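You operate a simulated robot arm through the tools that you are given. There is no shell and no other tool.

The job below is to be done with a simulated two-armed robot. You get a single attempt, and the scene is never put back.

TASK
Take the cream cloth from the island top by the press and lay it out flat on the free end of the island top.

Only the result counts: the job must be done as asked and must still hold three seconds after the hand-in. Knocking over, shifting, dropping, spilling or breaking anything else fails it. Flat cloth is picked up by pressing the open fingertips on it (5 to 10 N) and closing them slowly along it; thin cloth reads only 2 to 8 mm in the jaws.

THE ROBOT
Two 7-joint arms with two-finger parallel grippers on one trunk, on a base that drives. Base frame: it is fixed to the floor where the robot stands at the start and does not move with it; the origin is under the middle of the robot, x ahead of it, y to its left, z up. Units: mm, rad, N and s.
The left shoulder is at the start at [50, 161, 1098], the right one opposite. With the tool pointing down near the work surface each hand reaches from about 240 to 680 mm from the robot's upright axis, wherever it stands, measured 20 degrees to its own side. Places, roughly: cream cloth [2250, -1750, 1000]; free end of the island top [2700, -2300, 900]. Payload 3.43 kg a hand.
The TCP of each hand is the grasp point between the finger pads, 30 mm short of the fingertips. In the tool frame z runs along the fingers and y along their closing line. The gripper opens to 94 mm. The fingers are 28 mm wide and 10 mm thick; the gripper's body (50 by 96 mm) begins 55 mm behind the TCP.
Orientation is that of the tool frame in the base frame, as [roll, pitch, yaw] about the fixed x, y, z axes, in that order (R = Rz(yaw) Ry(pitch) Rx(roll)). With the fingers straight down and closing along the base's y, the tool's x points along the base's -x, its y along +y and its z along -z.

THE INTERFACE
- The arms move only by the tool apply_moves. It takes "left_rows", "right_rows" or both (then of equal length, played together; a hand with none holds still); each is a list of rows, each a list of 7 numbers: the turn, a rotation vector about the tool's x, y, z in units of 90 degrees (1.0 is 90 degrees), then the shift along the tool's x, y, z in units of 250 mm (1.0 is 250 mm), then the finger opening in mm, from 0 to 94. In form: [[ax, ay, az, x, y, z, fingers], ...]. A call has 1 to 20 rows; each row is the pose to reach, as a shift and turn from the pose commanded when the call began, along the tool's axes at that moment. A call with a number of a shift or a turn outside -1 to 1 is refused whole. Rows are played at 5 a second. More than 50 mm and 0.15 rad between two rows, or a gripper value outside its range, and nothing of the call is played. A pose out of reach is approached as far as the arm can. The call stops where the force on the tool passes 40 N (or 10 N more than at its start, if that is more) or the arm is blocked; 0.2 s more then pass. Each finger travels about 45 mm/s and halts on what it meets, pressing with about 30 N; the grip force reading is that of the motor and also rises with nothing between the fingers. The clock runs only during rows and for 0.2 s after the last one: add rows that repeat a pose to give the fingers time. The reply holds the time, the measured pose of the TCP, the force on the tool along the base axes, the opening and the grip force, in the units named above and with some noise, with the torque about the TCP (base axes, N m) and any sound that the robot's microphone picked up.
- Cameras (640 x 400 px; columns grow to the right, rows downward): "scene" is now at [125.7, -17.2, 1238.2]; the picture's right is [-0.08, -1.00, 0.00], its down [-0.54, 0.04, -0.84] and it looks along [0.84, -0.07, -0.54] (base axes); focal length 257 px, centre (320, 200). "left" rides on the left gripper at [76, -14, -102] in its tool frame; the picture's right is [0.18, 0.98, 0.00], its down [-0.75, 0.14, -0.64] and it looks along [-0.63, 0.12, 0.77] (tool axes); focal length 243 px, centre (320, 200). "right" rides on the right gripper at [76, 14, -102] in its tool frame; the picture's right is [-0.18, 0.98, 0.00], its down [-0.75, -0.14, -0.64] and it looks along [-0.63, -0.12, 0.77] (tool axes); focal length 243 px, centre (320, 200). There is no depth. A picture from a camera that has moved, and an enlarged one, comes with that camera's place and axes in the base frame and with its lens. The place of the scene camera against the robot may be out by one fixed shift of up to 25 mm in any direction.
- capture(camera): a new picture of that camera. No time passes.
- lift_body(by): slides the trunk up (or, below 0, down) by that many mm; the arms and the scene camera ride with it, the base frame stays. It gives what a move gives, with no picture.
- steer(legs): drives the robot by 1 to 6 legs, each [ahead, left, turn to the left] in mm, mm and rad, along the robot's own axes; the way and the turn of a leg run together, so that a leg with both is an arc; at most 1500 mm and 3.142 rad a leg. The arms and the cameras ride along, it lands a little off, and it stops where it bumps. It gives what a move gives.
- turn_head(pan, tilt): turns the head with the scene camera to pan (to the left, within 1.396 rad either way) and tilt (down, from -0.506 to 1.204), counted from straight ahead of the robot. It gives what a move gives.
- inspect(camera, box): a new picture of the part [left, top, right, bottom] of that camera's present view, enlarged. No time passes.
- sign_off(): hands the job in; it is judged then, once.

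Places have to be worked out from the pictures, the camera data and where the tool is seen. Open the grippers and draw the arms clear of the work before you hand the job in, unless the task says otherwise.

The tools are called after ">>>" as a command line: name --argument value ..., lists and objects as JSON in quotes. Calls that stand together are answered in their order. apply_moves: Moves the arms, as the interface text tells. Its arguments: {"type":"object","properties":{"left_rows":{"type":"array"},"right_rows":{"type":"array"}},"required":[]} The other tools are called the same way: lift_body (by) slides the trunk up or down; steer (legs) drives the base; turn_head (pan, tilt) turns the head that bears the scene camera; capture (camera) takes a picture; inspect (camera, box) takes an enlarged picture of a part of a camera's view; sign_off () hands the job in.

At the start:

```text
t: 0.0
left_tool_pos: [389.2, 209.3, 1033.0]
left_tool_rot: [-3.141, 0.001, 3.141]
left_wrist_force: [-0.3, -0.4, 0.0]
left_wrist_torque: [0.0, 0.03, 0.0]
left_opening: 93.7
left_finger_force: 0.0
right_tool_pos: [369.1, -178.3, 1031.4]
right_tool_rot: [3.141, -0.001, 3.141]
right_wrist_force: [0.1, 1.1, -0.2]
right_wrist_torque: [0.02, -0.01, 0.01]
right_opening: 94.1
right_finger_force: 0.1
trunk travel left (down, up): [-125.0, 142.0]
robot x, y, heading: [0.0, -3.0, -0.001]
head pan, tilt: [-0.08, 0.574]
```

scene: 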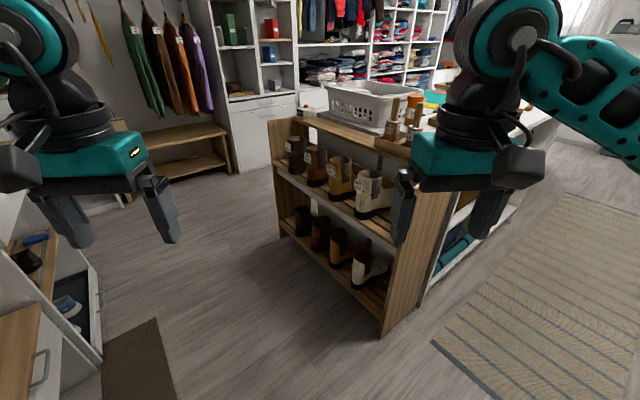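
right: 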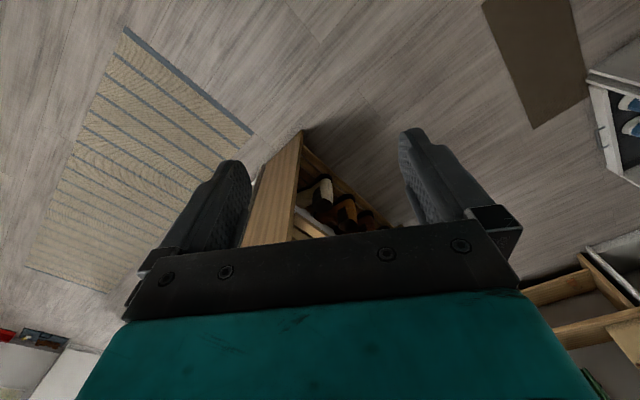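
left: 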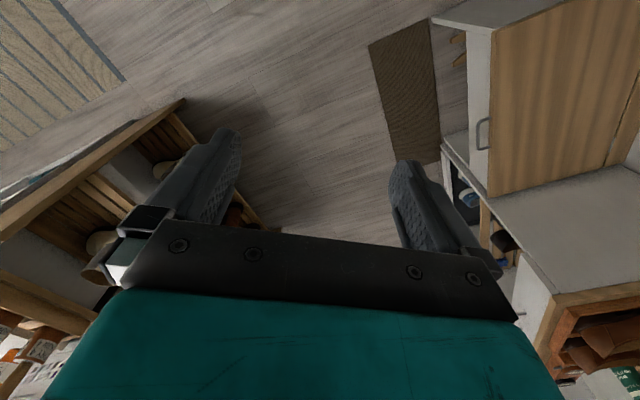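

The first view shows a boot shelf ahead and probably the island beyond it to the right. I turn the head to the right to find the press, the cloth and a way there.

>>> turn_head --pan -0.65 --tilt 0.3

>>> capture --camera "scene"

```text
t: 1.0
left_tool_pos: [389.0, 211.5, 1034.1]
left_tool_rot: [-3.14, 0.0, 3.14]
left_wrist_force: [-0.4, 0.0, -0.4]
left_wrist_torque: [0.01, 0.02, 0.01]
left_opening: 94.1
left_finger_force: 0.2
right_tool_pos: [369.2, -177.1, 1030.6]
right_tool_rot: [-3.141, 0.001, -3.141]
right_wrist_force: [-0.2, -0.2, 0.1]
right_wrist_torque: [0.0, 0.0, 0.01]
right_opening: 94.0
right_finger_force: 0.1
trunk travel left (down, up): [-125.0, 142.0]
robot x, y, heading: [0.7, 0.8, 0.002]
head pan, tilt: [-0.649, 0.3]
```

```text
taken
camera scene: at [111.2, -66.5, 1263.4], right [-0.6, -0.8, 0.0], down [-0.24, 0.18, -0.96], along [0.76, -0.58, -0.3], focal length 257 px, centre (320, 200)
```

scene: 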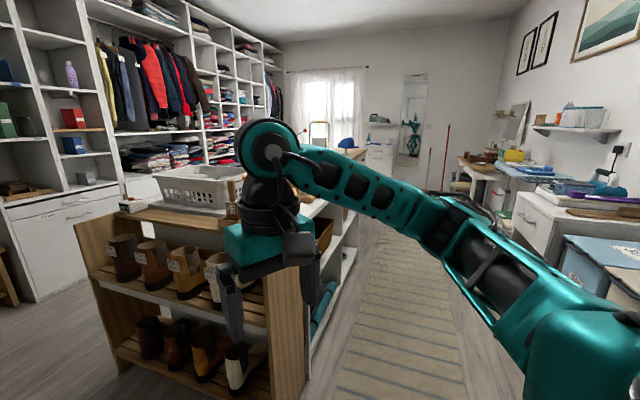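

The island runs away diagonally from the boot shelf, with a runner rug aisle on its right. I look further right to check the aisle for obstacles.

>>> turn_head --pan -1.2 --tilt 0.5

>>> capture --camera "scene"

>>> turn_head --pan -0.75 --tilt 0.6

>>> capture --camera "scene"

>>> inspect --camera "scene" --box '[220, 0, 540, 200]'

```text
t: 1.9
left_tool_pos: [389.1, 210.0, 1034.4]
left_tool_rot: [-3.141, 0.0, -3.141]
left_wrist_force: [-0.1, 0.0, 0.3]
left_wrist_torque: [-0.01, 0.02, 0.03]
left_opening: 93.9
left_finger_force: 0.0
right_tool_pos: [369.7, -178.1, 1030.9]
right_tool_rot: [3.14, 0.0, 3.141]
right_wrist_force: [0.9, 0.4, 0.1]
right_wrist_torque: [0.01, 0.03, -0.01]
right_opening: 94.0
right_finger_force: 0.0
trunk travel left (down, up): [-125.0, 142.0]
robot x, y, heading: [1.7, 1.5, 0.004]
head pan, tilt: [-1.201, 0.499]
```

```text
taken
camera scene: at [69.8, -94.9, 1245.0], right [-0.93, -0.36, 0.0], down [-0.17, 0.45, -0.88], along [0.32, -0.82, -0.48], focal length 257 px, centre (320, 200)
```

scene: 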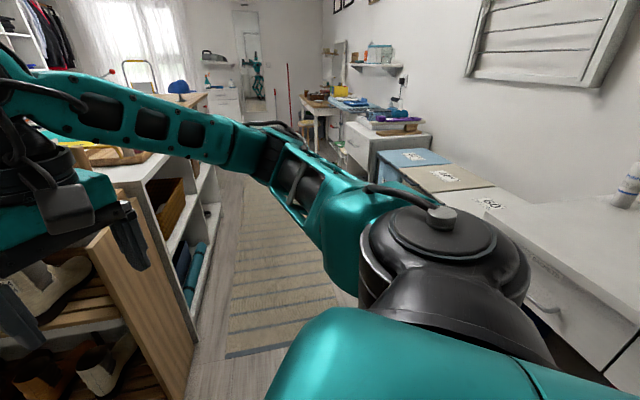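

```text
t: 2.9
left_tool_pos: [389.2, 209.5, 1033.3]
left_tool_rot: [3.14, 0.001, 3.141]
left_wrist_force: [-0.3, -0.3, 0.1]
left_wrist_torque: [-0.02, -0.04, 0.02]
left_opening: 94.1
left_finger_force: 0.1
right_tool_pos: [369.9, -178.0, 1031.2]
right_tool_rot: [-3.141, -0.001, 3.141]
right_wrist_force: [-0.5, -0.1, -0.3]
right_wrist_torque: [0.01, -0.01, -0.01]
right_opening: 94.1
right_finger_force: 0.0
trunk travel left (down, up): [-125.0, 142.0]
robot x, y, heading: [1.0, 1.2, 0.0]
head pan, tilt: [-0.75, 0.6]
```

```text
taken
camera scene: at [101.4, -70.4, 1235.9], right [-0.68, -0.73, 0.0], down [-0.41, 0.39, -0.83], along [0.6, -0.56, -0.56], focal length 257 px, centre (320, 200)
```

scene: 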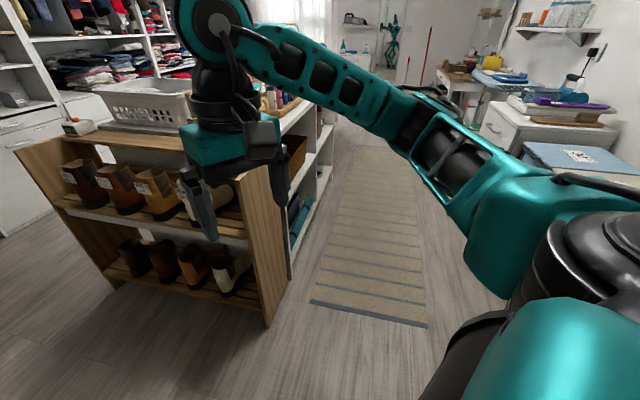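

```text
2.00 times, centred on (380, 100) of scene
camera zoom: at [101.4, -70.4, 1235.9], right [-0.68, -0.73, 0.0], down [-0.41, 0.39, -0.83], along [0.6, -0.56, -0.56], focal length 515 px, centre (200, 400)
```

zoom: 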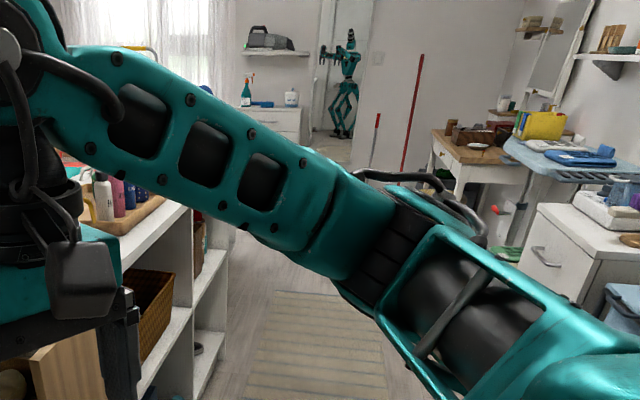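

From floor points: the shelf's right corner is about (790,-350), the rug starts at (740,-595)/(245,-930), so the island axis heads about -0.98 rad and I stand already in line with the aisle. I turn in place toward it and look.

>>> steer --legs '[[0, 0, -0.98]]'

>>> turn_head --pan 0.0 --tilt 0.5

>>> capture --camera "scene"

>>> turn_head --pan 0.5 --tilt 0.3

>>> capture --camera "scene"

```text
t: 5.7
left_tool_pos: [391.7, -204.5, 1032.9]
left_tool_rot: [-3.141, 0.0, 2.168]
left_wrist_force: [-0.7, -1.0, -0.1]
left_wrist_torque: [-0.01, 0.03, 0.0]
left_opening: 94.1
left_finger_force: 0.0
right_tool_pos: [60.2, -405.2, 1032.3]
right_tool_rot: [3.141, 0.0, 2.166]
right_wrist_force: [0.5, 0.0, -0.6]
right_wrist_torque: [0.03, -0.01, -0.01]
right_opening: 94.1
right_finger_force: 0.0
trunk travel left (down, up): [-125.0, 142.0]
robot x, y, heading: [-1.2, 2.8, -0.976]
head pan, tilt: [-0.75, 0.6]
```

```text
t: 6.8
left_tool_pos: [392.3, -204.7, 1033.7]
left_tool_rot: [-3.142, -0.001, 2.169]
left_wrist_force: [-0.4, -0.5, 0.3]
left_wrist_torque: [0.01, 0.02, 0.02]
left_opening: 93.7
left_finger_force: 0.0
right_tool_pos: [60.6, -404.8, 1031.4]
right_tool_rot: [3.142, 0.0, 2.166]
right_wrist_force: [-0.1, 0.2, -0.2]
right_wrist_torque: [-0.01, 0.0, -0.01]
right_opening: 93.9
right_finger_force: 0.1
trunk travel left (down, up): [-125.0, 142.0]
robot x, y, heading: [-1.5, 1.7, -0.976]
head pan, tilt: [0.0, 0.499]
```

```text
taken
camera scene: at [70.2, -118.6, 1245.0], right [-0.83, -0.56, 0.0], down [-0.27, 0.4, -0.88], along [0.49, -0.73, -0.48], focal length 257 px, centre (320, 200)
```

scene: 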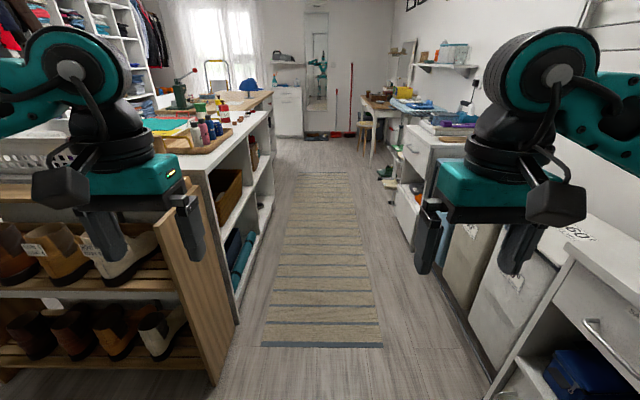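

```text
t: 7.8
left_tool_pos: [392.3, -206.2, 1032.9]
left_tool_rot: [3.142, 0.0, 2.167]
left_wrist_force: [0.1, -0.5, -0.4]
left_wrist_torque: [0.01, 0.02, 0.0]
left_opening: 93.9
left_finger_force: 0.0
right_tool_pos: [61.0, -406.1, 1032.0]
right_tool_rot: [3.141, -0.001, 2.165]
right_wrist_force: [-0.5, -1.0, 0.5]
right_wrist_torque: [-0.01, -0.02, 0.05]
right_opening: 94.1
right_finger_force: 0.2
trunk travel left (down, up): [-125.0, 142.0]
robot x, y, heading: [-0.7, 0.1, -0.975]
head pan, tilt: [0.499, 0.3]
```

```text
taken
camera scene: at [102.2, -86.1, 1263.4], right [-0.46, -0.89, 0.0], down [-0.26, 0.14, -0.96], along [0.85, -0.44, -0.3], focal length 257 px, centre (320, 200)
```

scene: 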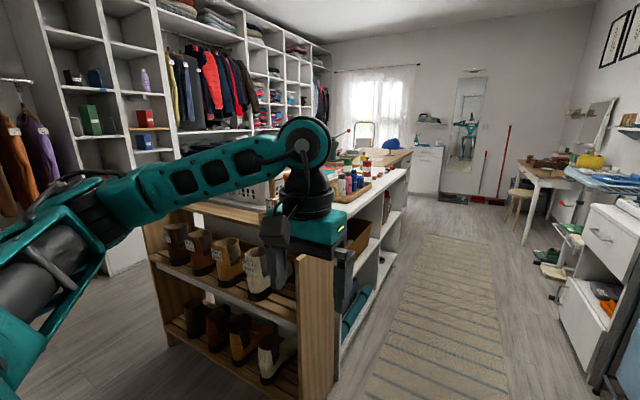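

The aisle is open; I zoom on the island top to see the press and what's between.

>>> inspect --camera "scene" --box '[300, 110, 460, 210]'

>>> turn_head --pan 0.1 --tilt 0.4

>>> inspect --camera "scene" --box '[180, 50, 420, 200]'

```text
4.00 times, centred on (380, 160) of scene
camera zoom: at [102.2, -86.1, 1263.4], right [-0.46, -0.89, 0.0], down [-0.26, 0.14, -0.96], along [0.85, -0.44, -0.3], focal length 1029 px, centre (80, 360)
```

zoom: 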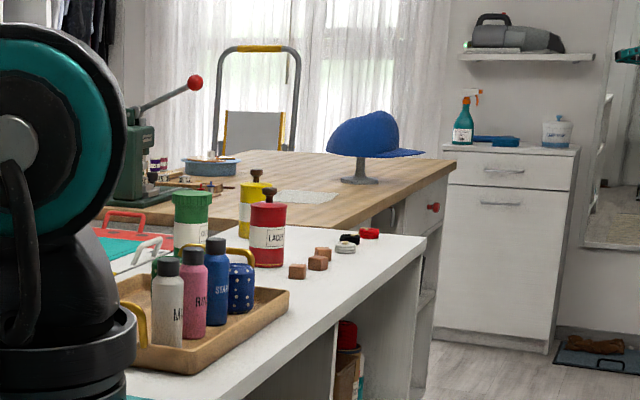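

```text
t: 8.6
left_tool_pos: [392.9, -206.2, 1034.3]
left_tool_rot: [-3.141, 0.001, 2.167]
left_wrist_force: [0.4, 1.1, -0.3]
left_wrist_torque: [-0.06, -0.01, -0.02]
left_opening: 94.2
left_finger_force: 0.0
right_tool_pos: [60.4, -406.1, 1030.3]
right_tool_rot: [3.141, -0.002, 2.166]
right_wrist_force: [0.4, 0.1, -0.3]
right_wrist_torque: [0.0, 0.02, 0.03]
right_opening: 94.1
right_finger_force: 0.2
trunk travel left (down, up): [-125.0, 142.0]
robot x, y, heading: [-1.7, -0.5, -0.975]
head pan, tilt: [0.099, 0.4]
```

```text
2.67 times, centred on (300, 125) of scene
camera zoom: at [78.6, -114.3, 1254.1], right [-0.77, -0.64, 0.0], down [-0.25, 0.3, -0.92], along [0.59, -0.71, -0.39], focal length 686 px, centre (373, 400)
```

zoom: 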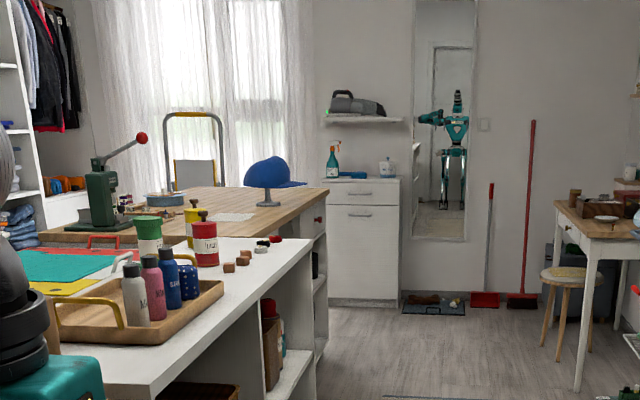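

The wood-topped end carries the press, the cap stand and the pale cloth; the aisle is clear. I drive forward 1400 mm along the aisle and look again.

>>> steer --legs '[[1400, 0, 0]]'

>>> turn_head --pan 0.6 --tilt 0.4

>>> capture --camera "scene"

>>> turn_head --pan 0.0 --tilt 0.5

>>> capture --camera "scene"

```text
t: 15.6
left_tool_pos: [1206.2, -1328.0, 1033.5]
left_tool_rot: [3.141, 0.0, 2.207]
left_wrist_force: [0.5, 1.0, 0.0]
left_wrist_torque: [-0.04, 0.01, 0.01]
left_opening: 94.1
left_finger_force: 0.1
right_tool_pos: [882.8, -1541.7, 1031.2]
right_tool_rot: [-3.141, 0.0, 2.205]
right_wrist_force: [0.0, -0.1, -0.2]
right_wrist_torque: [0.02, 0.03, 0.01]
right_opening: 93.9
right_finger_force: 0.1
trunk travel left (down, up): [-125.0, 142.0]
robot x, y, heading: [807.3, -1136.9, -0.937]
head pan, tilt: [0.099, 0.4]
```

```text
t: 16.5
left_tool_pos: [1207.5, -1328.6, 1033.2]
left_tool_rot: [3.141, 0.001, 2.208]
left_wrist_force: [-0.4, 1.0, 0.7]
left_wrist_torque: [0.01, -0.01, 0.0]
left_opening: 94.0
left_finger_force: 0.0
right_tool_pos: [882.8, -1542.4, 1031.1]
right_tool_rot: [3.142, 0.001, 2.206]
right_wrist_force: [0.0, 0.3, 0.1]
right_wrist_torque: [0.0, 0.03, -0.03]
right_opening: 94.0
right_finger_force: 0.1
trunk travel left (down, up): [-125.0, 142.0]
robot x, y, heading: [805.3, -1138.5, -0.936]
head pan, tilt: [0.6, 0.4]
```

```text
taken
camera scene: at [914.0, -1212.5, 1254.1], right [-0.33, -0.94, 0.0], down [-0.37, 0.13, -0.92], along [0.87, -0.3, -0.39], focal length 257 px, centre (320, 200)
```

scene: 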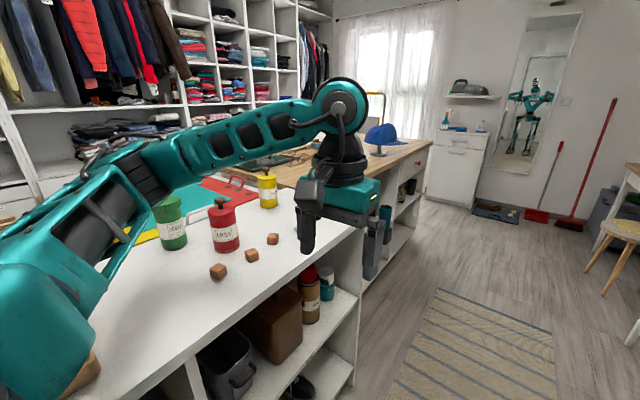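

```text
t: 17.5
left_tool_pos: [1206.2, -1328.6, 1033.4]
left_tool_rot: [3.141, 0.0, 2.208]
left_wrist_force: [0.3, -0.3, 0.1]
left_wrist_torque: [-0.01, -0.01, 0.01]
left_opening: 93.9
left_finger_force: 0.1
right_tool_pos: [882.2, -1541.7, 1031.5]
right_tool_rot: [-3.142, -0.002, 2.206]
right_wrist_force: [0.5, 0.0, 1.1]
right_wrist_torque: [0.0, 0.02, 0.01]
right_opening: 94.0
right_finger_force: 0.1
trunk travel left (down, up): [-125.0, 142.0]
robot x, y, heading: [807.0, -1144.9, -0.934]
head pan, tilt: [0.0, 0.499]
```

```text
taken
camera scene: at [880.6, -1255.2, 1245.0], right [-0.8, -0.59, 0.0], down [-0.28, 0.39, -0.88], along [0.52, -0.71, -0.48], focal length 257 px, centre (320, 200)
```

scene: 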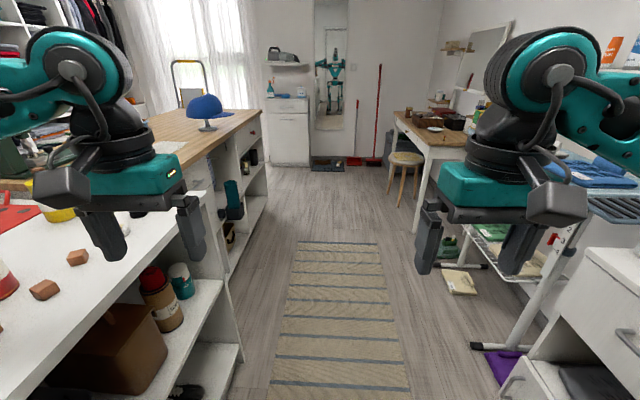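

Estimates: the wood top starts about 1600 mm along the island and ends near 2900, its edge set back ~100 mm; it's about 900 mm high. The cloth is about 1300 mm ahead and 800 mm to my left, so I drive on alongside it.

>>> steer --legs '[[1250, 0, -0.07]]'

>>> turn_head --pan 1.1 --tilt 0.5

>>> capture --camera "scene"

>>> turn_head --pan 0.2 --tilt 0.5

>>> capture --camera "scene"

```text
t: 23.8
left_tool_pos: [1885.8, -2399.0, 1033.4]
left_tool_rot: [3.14, 0.0, 2.12]
left_wrist_force: [0.7, -0.1, -0.1]
left_wrist_torque: [-0.03, 0.01, -0.05]
left_opening: 93.8
left_finger_force: 0.2
right_tool_pos: [1546.1, -2582.4, 1031.4]
right_tool_rot: [-3.141, -0.001, 2.119]
right_wrist_force: [-0.4, -0.9, 0.3]
right_wrist_torque: [-0.02, 0.0, 0.01]
right_opening: 94.0
right_finger_force: 0.1
trunk travel left (down, up): [-125.0, 142.0]
robot x, y, heading: [1503.9, -2173.4, -1.022]
head pan, tilt: [0.0, 0.499]
```

```text
t: 25.2
left_tool_pos: [1885.7, -2398.1, 1033.0]
left_tool_rot: [3.141, 0.001, 2.121]
left_wrist_force: [0.3, 0.7, 0.8]
left_wrist_torque: [0.03, -0.03, 0.02]
left_opening: 94.0
left_finger_force: 0.1
right_tool_pos: [1544.5, -2582.4, 1030.0]
right_tool_rot: [-3.141, -0.001, 2.121]
right_wrist_force: [0.0, -0.2, 0.5]
right_wrist_torque: [-0.05, 0.01, 0.01]
right_opening: 93.8
right_finger_force: 0.1
trunk travel left (down, up): [-125.0, 142.0]
robot x, y, heading: [1504.6, -2179.4, -1.021]
head pan, tilt: [1.1, 0.499]
```

```text
taken
camera scene: at [1611.8, -2212.5, 1245.0], right [0.08, -1.0, 0.0], down [-0.48, -0.04, -0.88], along [0.88, 0.07, -0.48], focal length 257 px, centre (320, 200)
```

scene: 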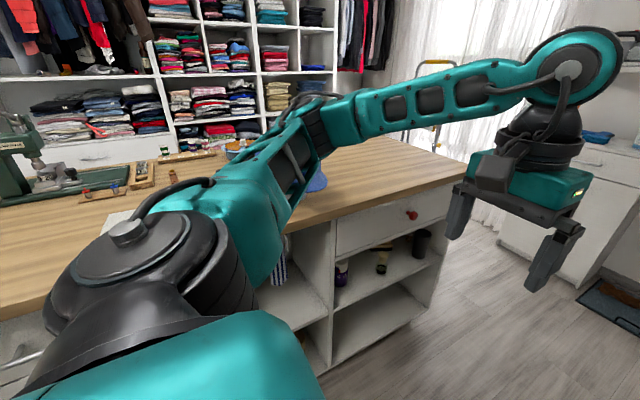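

```text
t: 26.4
left_tool_pos: [1886.5, -2398.3, 1033.8]
left_tool_rot: [3.141, -0.002, 2.12]
left_wrist_force: [-0.3, 0.1, 0.6]
left_wrist_torque: [-0.02, -0.01, 0.02]
left_opening: 94.0
left_finger_force: 0.1
right_tool_pos: [1546.1, -2582.5, 1030.2]
right_tool_rot: [3.141, -0.001, 2.122]
right_wrist_force: [0.7, -0.2, -0.4]
right_wrist_torque: [0.03, 0.04, 0.02]
right_opening: 93.8
right_finger_force: 0.0
trunk travel left (down, up): [-125.0, 142.0]
robot x, y, heading: [1506.0, -2173.9, -1.022]
head pan, tilt: [0.201, 0.499]
```

```text
taken
camera scene: at [1583.2, -2286.0, 1245.0], right [-0.73, -0.68, 0.0], down [-0.33, 0.35, -0.88], along [0.6, -0.64, -0.48], focal length 257 px, centre (320, 200)
```

scene: 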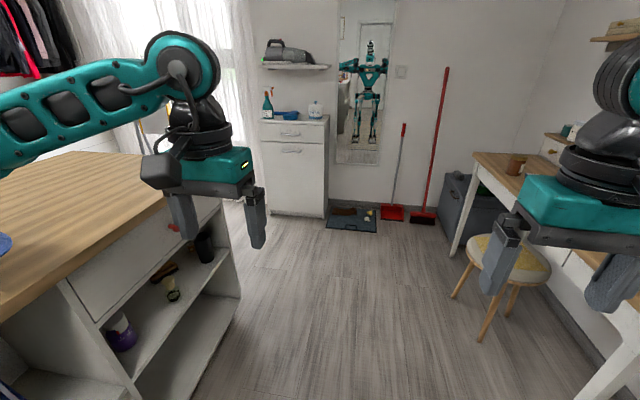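

I'm beside the cloth (about 1910 mm along, 520 mm off the wood edge), with nothing within arm sweep. I turn left to face the island squarely.

>>> steer --legs '[[0, 0, 1.6]]'

>>> turn_head --pan 0.0 --tilt 0.5

>>> capture --camera "scene"

>>> turn_head --pan -0.6 --tilt 0.5

>>> capture --camera "scene"

```text
t: 30.7
left_tool_pos: [1706.1, -1779.9, 1034.1]
left_tool_rot: [3.141, 0.0, -2.535]
left_wrist_force: [-0.3, -0.5, -0.6]
left_wrist_torque: [0.0, 0.01, 0.02]
left_opening: 93.9
left_finger_force: 0.0
right_tool_pos: [1907.0, -2111.7, 1030.1]
right_tool_rot: [-3.14, 0.001, -2.538]
right_wrist_force: [0.6, -0.6, 0.3]
right_wrist_torque: [0.01, 0.02, 0.0]
right_opening: 94.2
right_finger_force: 0.0
trunk travel left (down, up): [-125.0, 142.0]
robot x, y, heading: [1506.1, -2177.7, 0.603]
head pan, tilt: [0.201, 0.499]
```

```text
t: 31.4
left_tool_pos: [1705.1, -1781.4, 1032.5]
left_tool_rot: [3.142, 0.001, -2.537]
left_wrist_force: [0.4, 0.1, 0.1]
left_wrist_torque: [0.02, 0.01, 0.04]
left_opening: 94.2
left_finger_force: 0.1
right_tool_pos: [1907.9, -2111.5, 1031.3]
right_tool_rot: [-3.141, 0.0, -2.536]
right_wrist_force: [-0.2, -0.4, 0.9]
right_wrist_torque: [0.01, -0.02, -0.01]
right_opening: 94.1
right_finger_force: 0.1
trunk travel left (down, up): [-125.0, 142.0]
robot x, y, heading: [1504.4, -2176.2, 0.608]
head pan, tilt: [0.0, 0.499]
```

```text
taken
camera scene: at [1607.9, -2111.0, 1245.0], right [0.57, -0.82, 0.0], down [-0.39, -0.27, -0.88], along [0.72, 0.5, -0.48], focal length 257 px, centre (320, 200)
```

scene: 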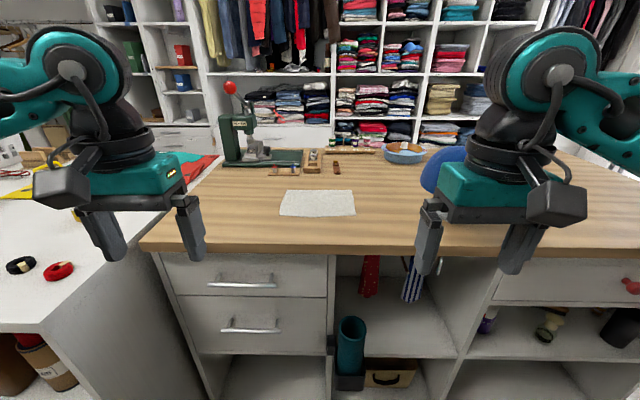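

```text
t: 32.4
left_tool_pos: [1703.8, -1781.2, 1034.1]
left_tool_rot: [-3.142, -0.001, -2.536]
left_wrist_force: [-0.2, 0.7, 0.1]
left_wrist_torque: [0.01, -0.01, 0.01]
left_opening: 94.0
left_finger_force: 0.0
right_tool_pos: [1908.4, -2111.4, 1030.5]
right_tool_rot: [-3.141, 0.0, -2.539]
right_wrist_force: [0.6, 0.0, -0.1]
right_wrist_torque: [0.0, -0.04, -0.02]
right_opening: 93.9
right_finger_force: 0.1
trunk travel left (down, up): [-125.0, 142.0]
robot x, y, heading: [1505.3, -2173.7, 0.598]
head pan, tilt: [-0.6, 0.499]
```

```text
taken
camera scene: at [1624.1, -2162.3, 1245.0], right [0.0, -1.0, 0.0], down [-0.48, 0.0, -0.88], along [0.88, 0.0, -0.48], focal length 257 px, centre (320, 200)
```

scene: 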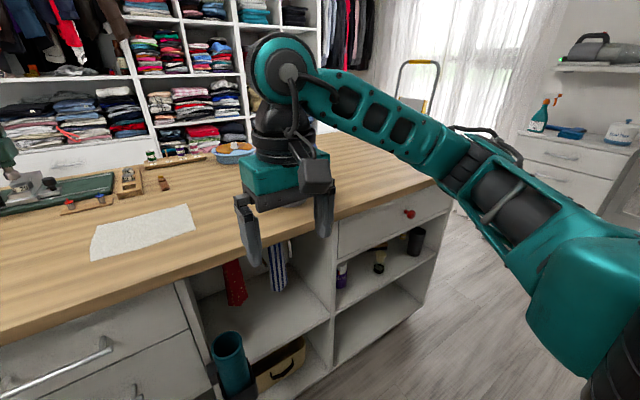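

The cloth (~200x140 mm) lies about 750 mm ahead of me, 137 mm in from the front edge, clear of the press. I look for the cap stand hidden by the right hand, and use the hand cameras.

>>> turn_head --pan -0.3 --tilt 0.6

>>> capture --camera "scene"

>>> capture --camera "right"

>>> inspect --camera "scene" --box '[80, 80, 400, 280]'

```text
t: 33.2
left_tool_pos: [1705.1, -1780.1, 1033.8]
left_tool_rot: [3.14, 0.001, -2.536]
left_wrist_force: [0.3, -0.5, -0.3]
left_wrist_torque: [0.0, 0.03, 0.01]
left_opening: 94.2
left_finger_force: 0.1
right_tool_pos: [1907.6, -2112.1, 1031.2]
right_tool_rot: [3.141, 0.0, -2.539]
right_wrist_force: [-0.4, -0.2, 0.5]
right_wrist_torque: [-0.05, 0.0, 0.02]
right_opening: 93.9
right_finger_force: 0.1
trunk travel left (down, up): [-125.0, 142.0]
robot x, y, heading: [1504.2, -2177.1, 0.605]
head pan, tilt: [-0.3, 0.6]
```

```text
taken
camera scene: at [1617.5, -2136.3, 1235.9], right [0.3, -0.95, 0.0], down [-0.54, -0.17, -0.83], along [0.79, 0.25, -0.56], focal length 257 px, centre (320, 200)
```

scene: 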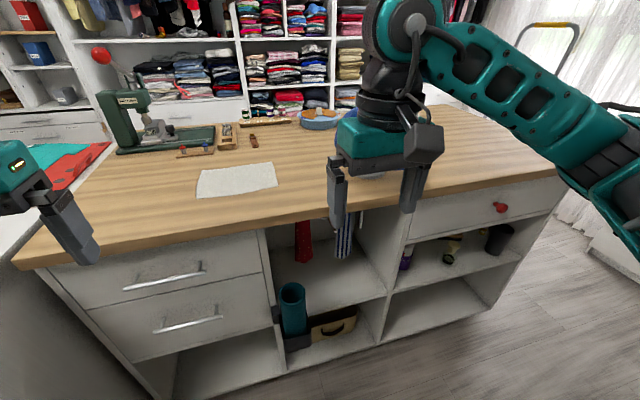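

```text
taken
camera right: at [1837.7, -2142.8, 1133.1], right [-0.41, 0.91, 0.0], down [0.7, 0.31, 0.64], along [0.59, 0.26, -0.77], focal length 243 px, centre (320, 200)
```

right: 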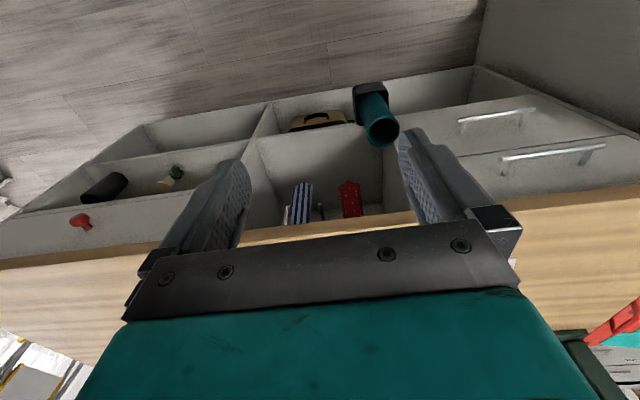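

```text
2.00 times, centred on (240, 180) of scene
camera zoom: at [1617.5, -2136.3, 1235.9], right [0.3, -0.95, 0.0], down [-0.54, -0.17, -0.83], along [0.79, 0.25, -0.56], focal length 515 px, centre (480, 240)
```

zoom: 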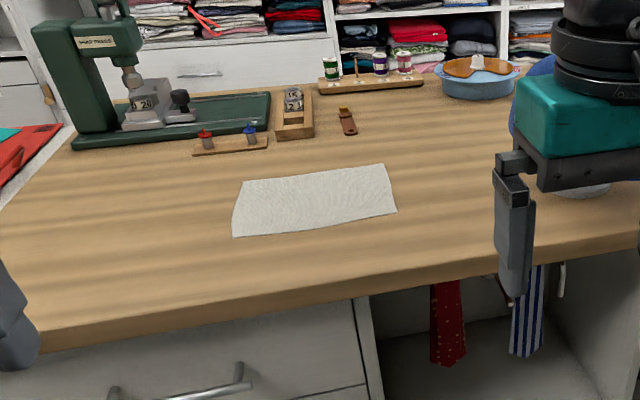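

The cap stand sits at about (660,-345) in my frame, so the hands must stay central. I rotate both hands by 90° (so they close across the cloth's near edge, cameras outward) and bring them inward.

>>> apply_moves --left_rows '[[0, 0, 0.09, 0, -0.04, 0, 94], [0, 0, 0.18, 0, -0.08, 0, 94], [0, 0, 0.27, 0, -0.12, 0, 94], [0, 0, 0.36, 0, -0.16, 0, 94], [0, 0, 0.45, 0, -0.2, 0, 94], [0, 0, 0.54, 0, -0.24, 0, 94], [0, 0, 0.63, 0, -0.28, 0, 94], [0, 0, 0.72, 0, -0.32, 0, 94], [0, 0, 0.81, 0, -0.36, 0, 94], [0, 0, 0.9, 0, -0.4, 0, 94], [0, 0, 0.95, 0, -0.45, 0, 94], [0, 0, 1.0, 0, -0.5, 0, 94], [0, 0, 1.0, 0, -0.536, 0, 94]]' --right_rows '[[0, 0, -0.09, 0, 0.03, 0, 94], [0, 0, -0.18, 0, 0.06, 0, 94], [0, 0, -0.27, 0, 0.09, 0, 94], [0, 0, -0.36, 0, 0.12, 0, 94], [0, 0, -0.45, 0, 0.15, 0, 94], [0, 0, -0.54, 0, 0.18, 0, 94], [0, 0, -0.63, 0, 0.21, 0, 94], [0, 0, -0.72, 0, 0.25, 0, 94], [0, 0, -0.81, 0, 0.29, 0, 94], [0, 0, -0.9, 0, 0.33, 0, 94], [0, 0, -0.95, 0, 0.36, 0, 94], [0, 0, -1.0, 0, 0.39, 0, 94], [0, 0, -1.0, 0, 0.412, 0, 94]]'

>>> turn_head --pan -0.2 --tilt 0.6

>>> capture --camera "scene"

>>> capture --camera "right"

>>> capture --camera "left"

```text
t: 36.0
left_tool_pos: [1737.3, -1944.4, 1034.5]
left_tool_rot: [3.141, 0.0, 2.176]
left_wrist_force: [-0.2, 0.1, 0.0]
left_wrist_torque: [0.02, -0.02, -0.01]
left_opening: 94.1
left_finger_force: 0.0
left hand out of reach, approached as far as the arm can: row 9, 10, 11, 12, 13
right_tool_pos: [1803.2, -2041.7, 1032.4]
right_tool_rot: [-3.14, 0.0, -0.968]
right_wrist_force: [-0.1, 0.0, 1.0]
right_wrist_torque: [-0.01, 0.01, -0.02]
right_opening: 93.8
right_finger_force: 0.1
right hand out of reach, approached as far as the arm can: row 10, 11, 12, 13
trunk travel left (down, up): [-125.0, 142.0]
robot x, y, heading: [1502.4, -2177.3, 0.604]
head pan, tilt: [-0.3, 0.6]
```

```text
t: 36.7
left_tool_pos: [1736.7, -1943.4, 1034.9]
left_tool_rot: [-3.141, -0.001, 2.177]
left_wrist_force: [-0.2, -0.1, -0.1]
left_wrist_torque: [-0.01, 0.01, 0.0]
left_opening: 94.0
left_finger_force: 0.0
right_tool_pos: [1802.0, -2041.1, 1032.5]
right_tool_rot: [-3.14, 0.001, -0.97]
right_wrist_force: [-0.4, 0.0, 0.0]
right_wrist_torque: [0.0, 0.0, -0.03]
right_opening: 94.2
right_finger_force: 0.1
trunk travel left (down, up): [-125.0, 142.0]
robot x, y, heading: [1503.3, -2175.6, 0.599]
head pan, tilt: [-0.201, 0.6]
```

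```text
taken
camera scene: at [1614.4, -2128.0, 1235.9], right [0.39, -0.92, 0.0], down [-0.52, -0.22, -0.83], along [0.76, 0.32, -0.56], focal length 257 px, centre (320, 200)
```

scene: 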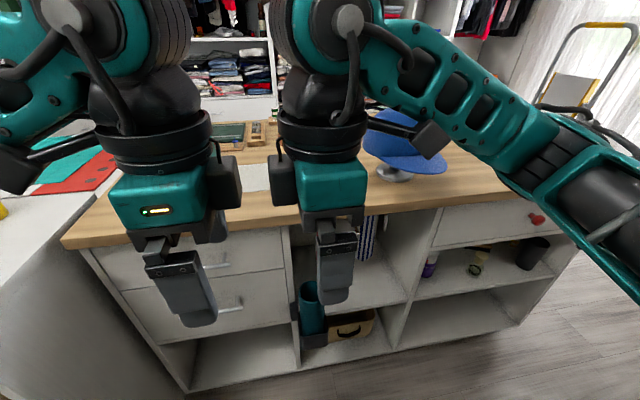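

```text
taken
camera right: at [1834.9, -2111.4, 1134.6], right [-0.91, -0.41, 0.0], down [-0.31, 0.7, 0.64], along [-0.26, 0.59, -0.77], focal length 243 px, centre (320, 200)
```

right: 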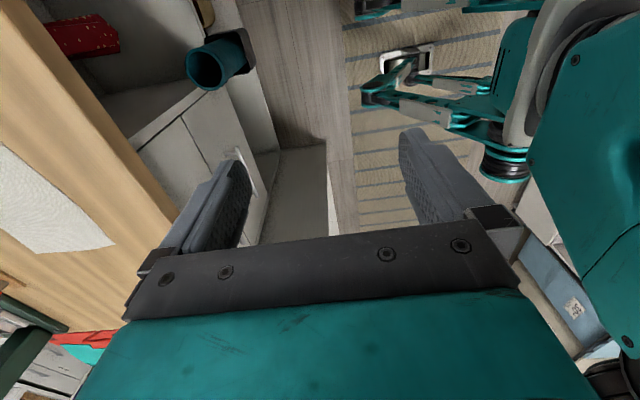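

```text
taken
camera left: at [1682.3, -1888.4, 1137.3], right [0.7, 0.71, 0.0], down [0.55, -0.54, 0.64], along [0.46, -0.45, -0.77], focal length 243 px, centre (320, 200)
```

left: 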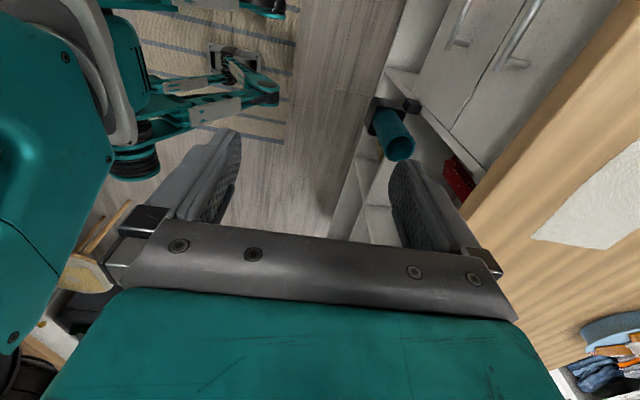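

Both hands turned but stopped about 65 mm short (too close in for that wrist angle). I move them forward to see whether the orientation works further out, staying above the island top.

>>> apply_moves --left_rows '[[0, 0, 0, 0, 0.1, 0, 94], [0, 0, 0, 0, 0.2, 0, 94], [0, 0, 0, 0, 0.3, 0, 94], [0, 0, 0, 0, 0.4, 0, 94], [0, 0, 0, 0, 0.4, 0, 94]]' --right_rows '[[0, 0, 0, 0, -0.1, 0, 94], [0, 0, 0, 0, -0.2, 0, 94], [0, 0, 0, 0, -0.3, 0, 94], [0, 0, 0, 0, -0.4, 0, 94], [0, 0, 0, 0, -0.4, 0, 94]]'

```text
t: 37.6
left_tool_pos: [1747.9, -1950.0, 1034.4]
left_tool_rot: [3.138, -0.01, 2.182]
left_wrist_force: [-3.1, 4.7, -1.0]
left_wrist_torque: [-0.4, -0.17, 0.0]
left_opening: 94.0
left_finger_force: 0.0
left hand out of reach, approached as far as the arm can: row 1, 2, 3, 4
right_tool_pos: [1801.5, -2027.0, 1032.2]
right_tool_rot: [-3.141, -0.011, -0.973]
right_wrist_force: [2.0, -4.1, 0.4]
right_wrist_torque: [0.4, 0.19, 0.11]
right_opening: 94.2
right_finger_force: 0.1
right hand out of reach, approached as far as the arm can: row 1, 2, 3, 4
trunk travel left (down, up): [-125.0, 142.0]
robot x, y, heading: [1504.8, -2176.0, 0.605]
head pan, tilt: [-0.201, 0.6]
stopped in row 4 (left hand): the force on the tool passed its limit at 58 N (the readings are from after the stop); the commanded pose is now the measured one
```

The forces show the hands touched each other at ~95 mm spacing, so I separate them at once and turn them back to the original orientation (closing along the cloth's long edge).

>>> apply_moves --left_rows '[[0, 0, 0, 0.1, 0, 0, 94], [0, 0, 0, 0.25, 0, 0, 94], [0, 0, -0.09, 0.3, 0.03, 0, 94], [0, 0, -0.18, 0.3, 0.06, 0, 94], [0, 0, -0.27, 0.3, 0.09, 0, 94], [0, 0, -0.36, 0.3, 0.12, 0, 94], [0, 0, -0.45, 0.3, 0.15, 0, 94], [0, 0, -0.54, 0.3, 0.18, 0, 94], [0, 0, -0.63, 0.3, 0.21, 0, 94], [0, 0, -0.72, 0.3, 0.24, 0, 94], [0, 0, -0.81, 0.3, 0.24, 0, 94], [0, 0, -0.9, 0.3, 0.24, 0, 94], [0, 0, -0.95, 0.3, 0.24, 0, 94], [0, 0, -1.0, 0.3, 0.24, 0, 94], [0, 0, -1.0, 0.3, 0.24, 0, 94]]' --right_rows '[[0, 0, 0, 0.1, 0, 0, 94], [0, 0, 0, 0.25, 0, 0, 94], [0, 0, 0.09, 0.3, -0.03, 0, 94], [0, 0, 0.18, 0.3, -0.06, 0, 94], [0, 0, 0.27, 0.3, -0.09, 0, 94], [0, 0, 0.36, 0.3, -0.12, 0, 94], [0, 0, 0.45, 0.3, -0.15, 0, 94], [0, 0, 0.54, 0.3, -0.18, 0, 94], [0, 0, 0.63, 0.3, -0.21, 0, 94], [0, 0, 0.72, 0.3, -0.24, 0, 94], [0, 0, 0.81, 0.3, -0.24, 0, 94], [0, 0, 0.9, 0.3, -0.24, 0, 94], [0, 0, 0.95, 0.3, -0.24, 0, 94], [0, 0, 1.0, 0.3, -0.24, 0, 94], [0, 0, 1.0, 0.3, -0.24, 0, 94]]'

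>>> capture --camera "scene"

```text
t: 40.8
left_tool_pos: [1754.6, -1853.9, 1035.1]
left_tool_rot: [3.131, 0.0, -2.529]
left_wrist_force: [-0.3, -0.2, 0.5]
left_wrist_torque: [0.02, 0.01, 0.01]
left_opening: 94.0
left_finger_force: 0.0
left hand out of reach, approached as far as the arm can: row 1, 2
right_tool_pos: [1894.4, -2054.6, 1032.4]
right_tool_rot: [-3.131, 0.003, -2.544]
right_wrist_force: [0.1, -0.6, 0.1]
right_wrist_torque: [-0.01, 0.0, 0.01]
right_opening: 94.0
right_finger_force: 0.0
right hand out of reach, approached as far as the arm can: row 1, 2
trunk travel left (down, up): [-125.0, 142.0]
robot x, y, heading: [1502.5, -2173.6, 0.603]
head pan, tilt: [-0.201, 0.6]
```

```text
taken
camera scene: at [1614.4, -2128.0, 1235.9], right [0.39, -0.92, 0.0], down [-0.52, -0.22, -0.83], along [0.76, 0.32, -0.56], focal length 257 px, centre (320, 200)
```

scene: 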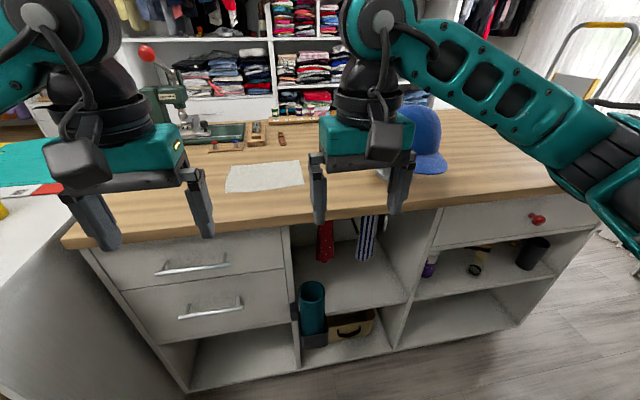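

The hands are apart again (spacing 245 mm), at 390 mm ahead. The base legs reach only ~220 mm ahead while the island front is ~580 mm away, so I drive 200 mm forward.

>>> steer --legs '[[200, 0, 0]]'

>>> turn_head --pan 0.0 --tilt 0.9

>>> capture --camera "scene"

>>> capture --camera "right"

>>> capture --camera "left"

```text
t: 42.3
left_tool_pos: [1887.5, -1760.7, 1034.0]
left_tool_rot: [3.133, 0.004, -2.528]
left_wrist_force: [-0.2, 0.3, 0.5]
left_wrist_torque: [0.02, -0.02, 0.01]
left_opening: 94.2
left_finger_force: 0.0
right_tool_pos: [2026.8, -1961.3, 1032.8]
right_tool_rot: [-3.131, 0.0, -2.543]
right_wrist_force: [-0.4, -0.3, -0.3]
right_wrist_torque: [0.01, 0.02, 0.01]
right_opening: 94.1
right_finger_force: 0.1
trunk travel left (down, up): [-125.0, 142.0]
robot x, y, heading: [1634.4, -2083.3, 0.608]
head pan, tilt: [-0.201, 0.6]
stopped in leg 1: the robot was blocked; the commanded pose is now the measured one
```

```text
t: 43.1
left_tool_pos: [1886.0, -1761.6, 1034.7]
left_tool_rot: [3.133, 0.0, -2.526]
left_wrist_force: [0.2, -0.6, -0.1]
left_wrist_torque: [-0.01, 0.0, -0.01]
left_opening: 93.9
left_finger_force: 0.0
right_tool_pos: [2026.0, -1961.3, 1032.3]
right_tool_rot: [-3.131, 0.0, -2.541]
right_wrist_force: [0.2, 0.7, -0.3]
right_wrist_torque: [0.0, 0.0, 0.0]
right_opening: 94.0
right_finger_force: 0.0
trunk travel left (down, up): [-125.0, 142.0]
robot x, y, heading: [1638.8, -2086.0, 0.606]
head pan, tilt: [0.0, 0.901]
```

```text
taken
camera scene: at [1728.3, -2026.6, 1211.2], right [0.57, -0.82, 0.0], down [-0.64, -0.45, -0.62], along [0.51, 0.35, -0.78], focal length 257 px, centre (320, 200)
```

scene: 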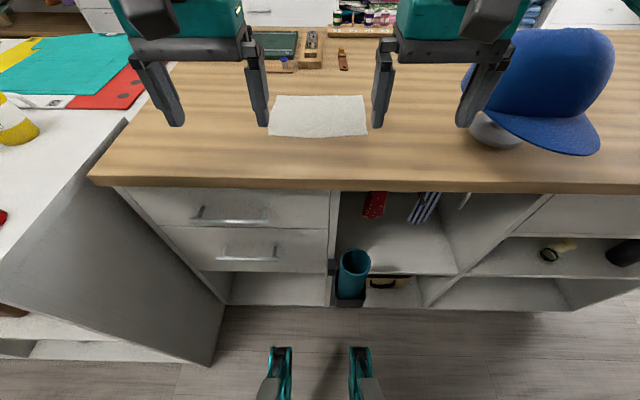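

```text
taken
camera right: at [1955.2, -1990.9, 1134.4], right [-0.4, 0.92, -0.01], down [0.7, 0.31, 0.64], along [0.59, 0.25, -0.77], focal length 243 px, centre (320, 200)
```

right: 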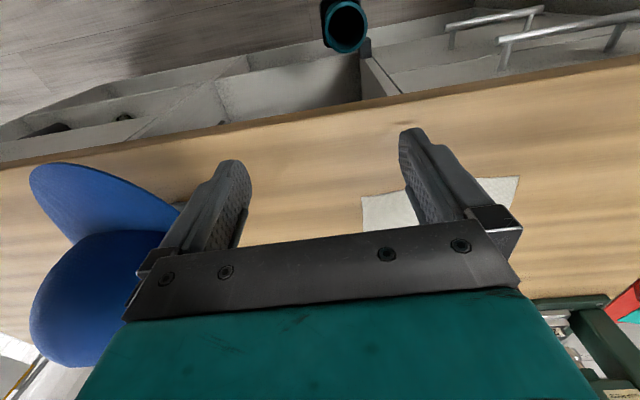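

```text
taken
camera left: at [1834.1, -1815.9, 1136.6], right [-0.72, 0.7, 0.01], down [0.54, 0.54, 0.64], along [0.44, 0.47, -0.77], focal length 243 px, centre (320, 200)
```

left: 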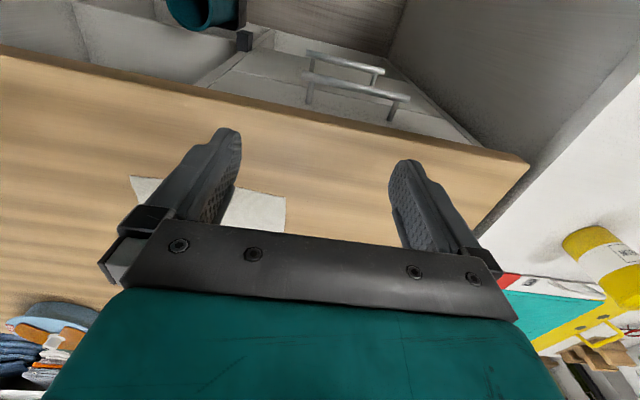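

The base stopped 160 mm on, at the island; the cloth's near edge is now about 512 mm ahead, spanning y ±95. Before moving the hands I check the clearance between the right arm and the cap.

>>> turn_head --pan -0.6 --tilt 0.6

>>> capture --camera "scene"

```text
t: 44.1
left_tool_pos: [1887.4, -1759.9, 1034.7]
left_tool_rot: [3.131, 0.0, -2.529]
left_wrist_force: [0.3, -0.1, 0.2]
left_wrist_torque: [-0.01, 0.01, 0.02]
left_opening: 93.8
left_finger_force: 0.1
right_tool_pos: [2026.0, -1960.4, 1031.5]
right_tool_rot: [-3.132, -0.001, -2.542]
right_wrist_force: [-0.9, 0.0, -0.1]
right_wrist_torque: [0.0, 0.02, -0.02]
right_opening: 94.2
right_finger_force: 0.1
trunk travel left (down, up): [-125.0, 142.0]
robot x, y, heading: [1634.4, -2080.0, 0.606]
head pan, tilt: [-0.6, 0.6]
```

```text
taken
camera scene: at [1754.5, -2069.0, 1235.9], right [0.01, -1.0, 0.0], down [-0.57, 0.0, -0.82], along [0.82, 0.01, -0.57], focal length 257 px, centre (320, 200)
```

scene: 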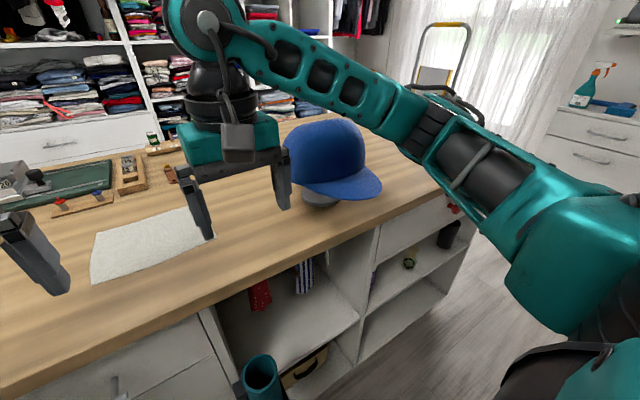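

The right forearm would pass close to the cap when lowered, so I back off 20 mm and strafe 120 mm left, which gives the right arm more room from the cap.

>>> steer --legs '[[-20, 0, 0], [0, 120, 0]]'

>>> turn_head --pan -0.35 --tilt 0.8

>>> capture --camera "scene"

>>> turn_head --pan 0.6 --tilt 0.6

>>> capture --camera "scene"

```text
t: 46.2
left_tool_pos: [1801.6, -1672.5, 1034.6]
left_tool_rot: [3.134, 0.001, -2.529]
left_wrist_force: [-0.3, -0.2, -0.1]
left_wrist_torque: [0.04, 0.01, 0.01]
left_opening: 93.9
left_finger_force: 0.1
right_tool_pos: [1940.4, -1873.6, 1033.3]
right_tool_rot: [-3.131, 0.0, -2.544]
right_wrist_force: [0.1, 0.3, -0.4]
right_wrist_torque: [0.01, 0.02, 0.02]
right_opening: 93.7
right_finger_force: 0.1
trunk travel left (down, up): [-125.0, 142.0]
robot x, y, heading: [1552.4, -1994.4, 0.609]
head pan, tilt: [-0.6, 0.6]
```

```text
t: 47.0
left_tool_pos: [1801.7, -1672.5, 1033.3]
left_tool_rot: [3.133, -0.001, -2.53]
left_wrist_force: [-0.5, 0.8, 0.3]
left_wrist_torque: [-0.04, 0.0, -0.03]
left_opening: 94.3
left_finger_force: 0.2
right_tool_pos: [1940.6, -1874.1, 1033.1]
right_tool_rot: [-3.132, 0.001, -2.546]
right_wrist_force: [0.4, -0.4, -0.3]
right_wrist_torque: [-0.01, 0.01, 0.0]
right_opening: 94.1
right_finger_force: 0.1
trunk travel left (down, up): [-125.0, 142.0]
robot x, y, heading: [1548.0, -1995.6, 0.603]
head pan, tilt: [-0.351, 0.799]
```

```text
taken
camera scene: at [1659.1, -1962.0, 1219.1], right [0.25, -0.97, 0.0], down [-0.69, -0.18, -0.7], along [0.68, 0.18, -0.72], focal length 257 px, centre (320, 200)
```

scene: 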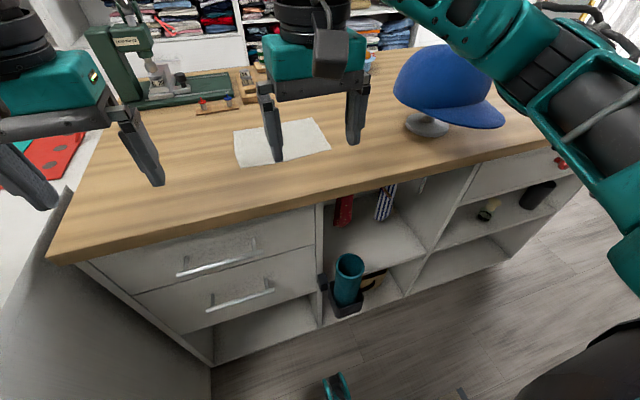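

```text
t: 48.2
left_tool_pos: [1801.7, -1672.6, 1034.9]
left_tool_rot: [3.132, -0.002, -2.528]
left_wrist_force: [-0.2, -1.1, 0.4]
left_wrist_torque: [-0.01, 0.03, -0.01]
left_opening: 94.1
left_finger_force: 0.0
right_tool_pos: [1941.6, -1872.9, 1033.0]
right_tool_rot: [-3.13, 0.0, -2.546]
right_wrist_force: [-0.4, 1.1, -0.6]
right_wrist_torque: [0.02, 0.01, 0.0]
right_opening: 94.2
right_finger_force: 0.0
trunk travel left (down, up): [-125.0, 142.0]
robot x, y, heading: [1547.5, -1993.5, 0.603]
head pan, tilt: [0.6, 0.6]
```

```text
taken
camera scene: at [1612.6, -1899.8, 1235.9], right [0.93, -0.36, 0.0], down [-0.2, -0.53, -0.82], along [0.29, 0.77, -0.57], focal length 257 px, centre (320, 200)
```

scene: 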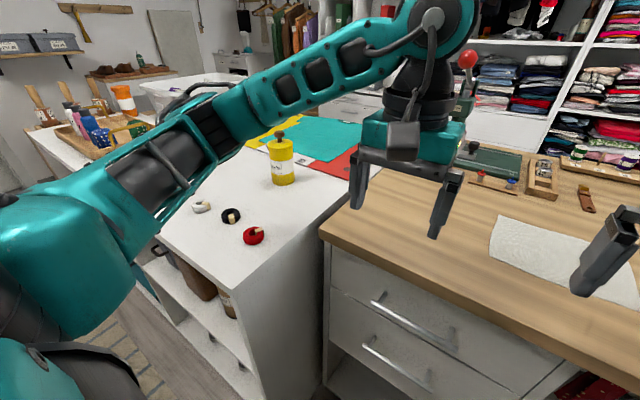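

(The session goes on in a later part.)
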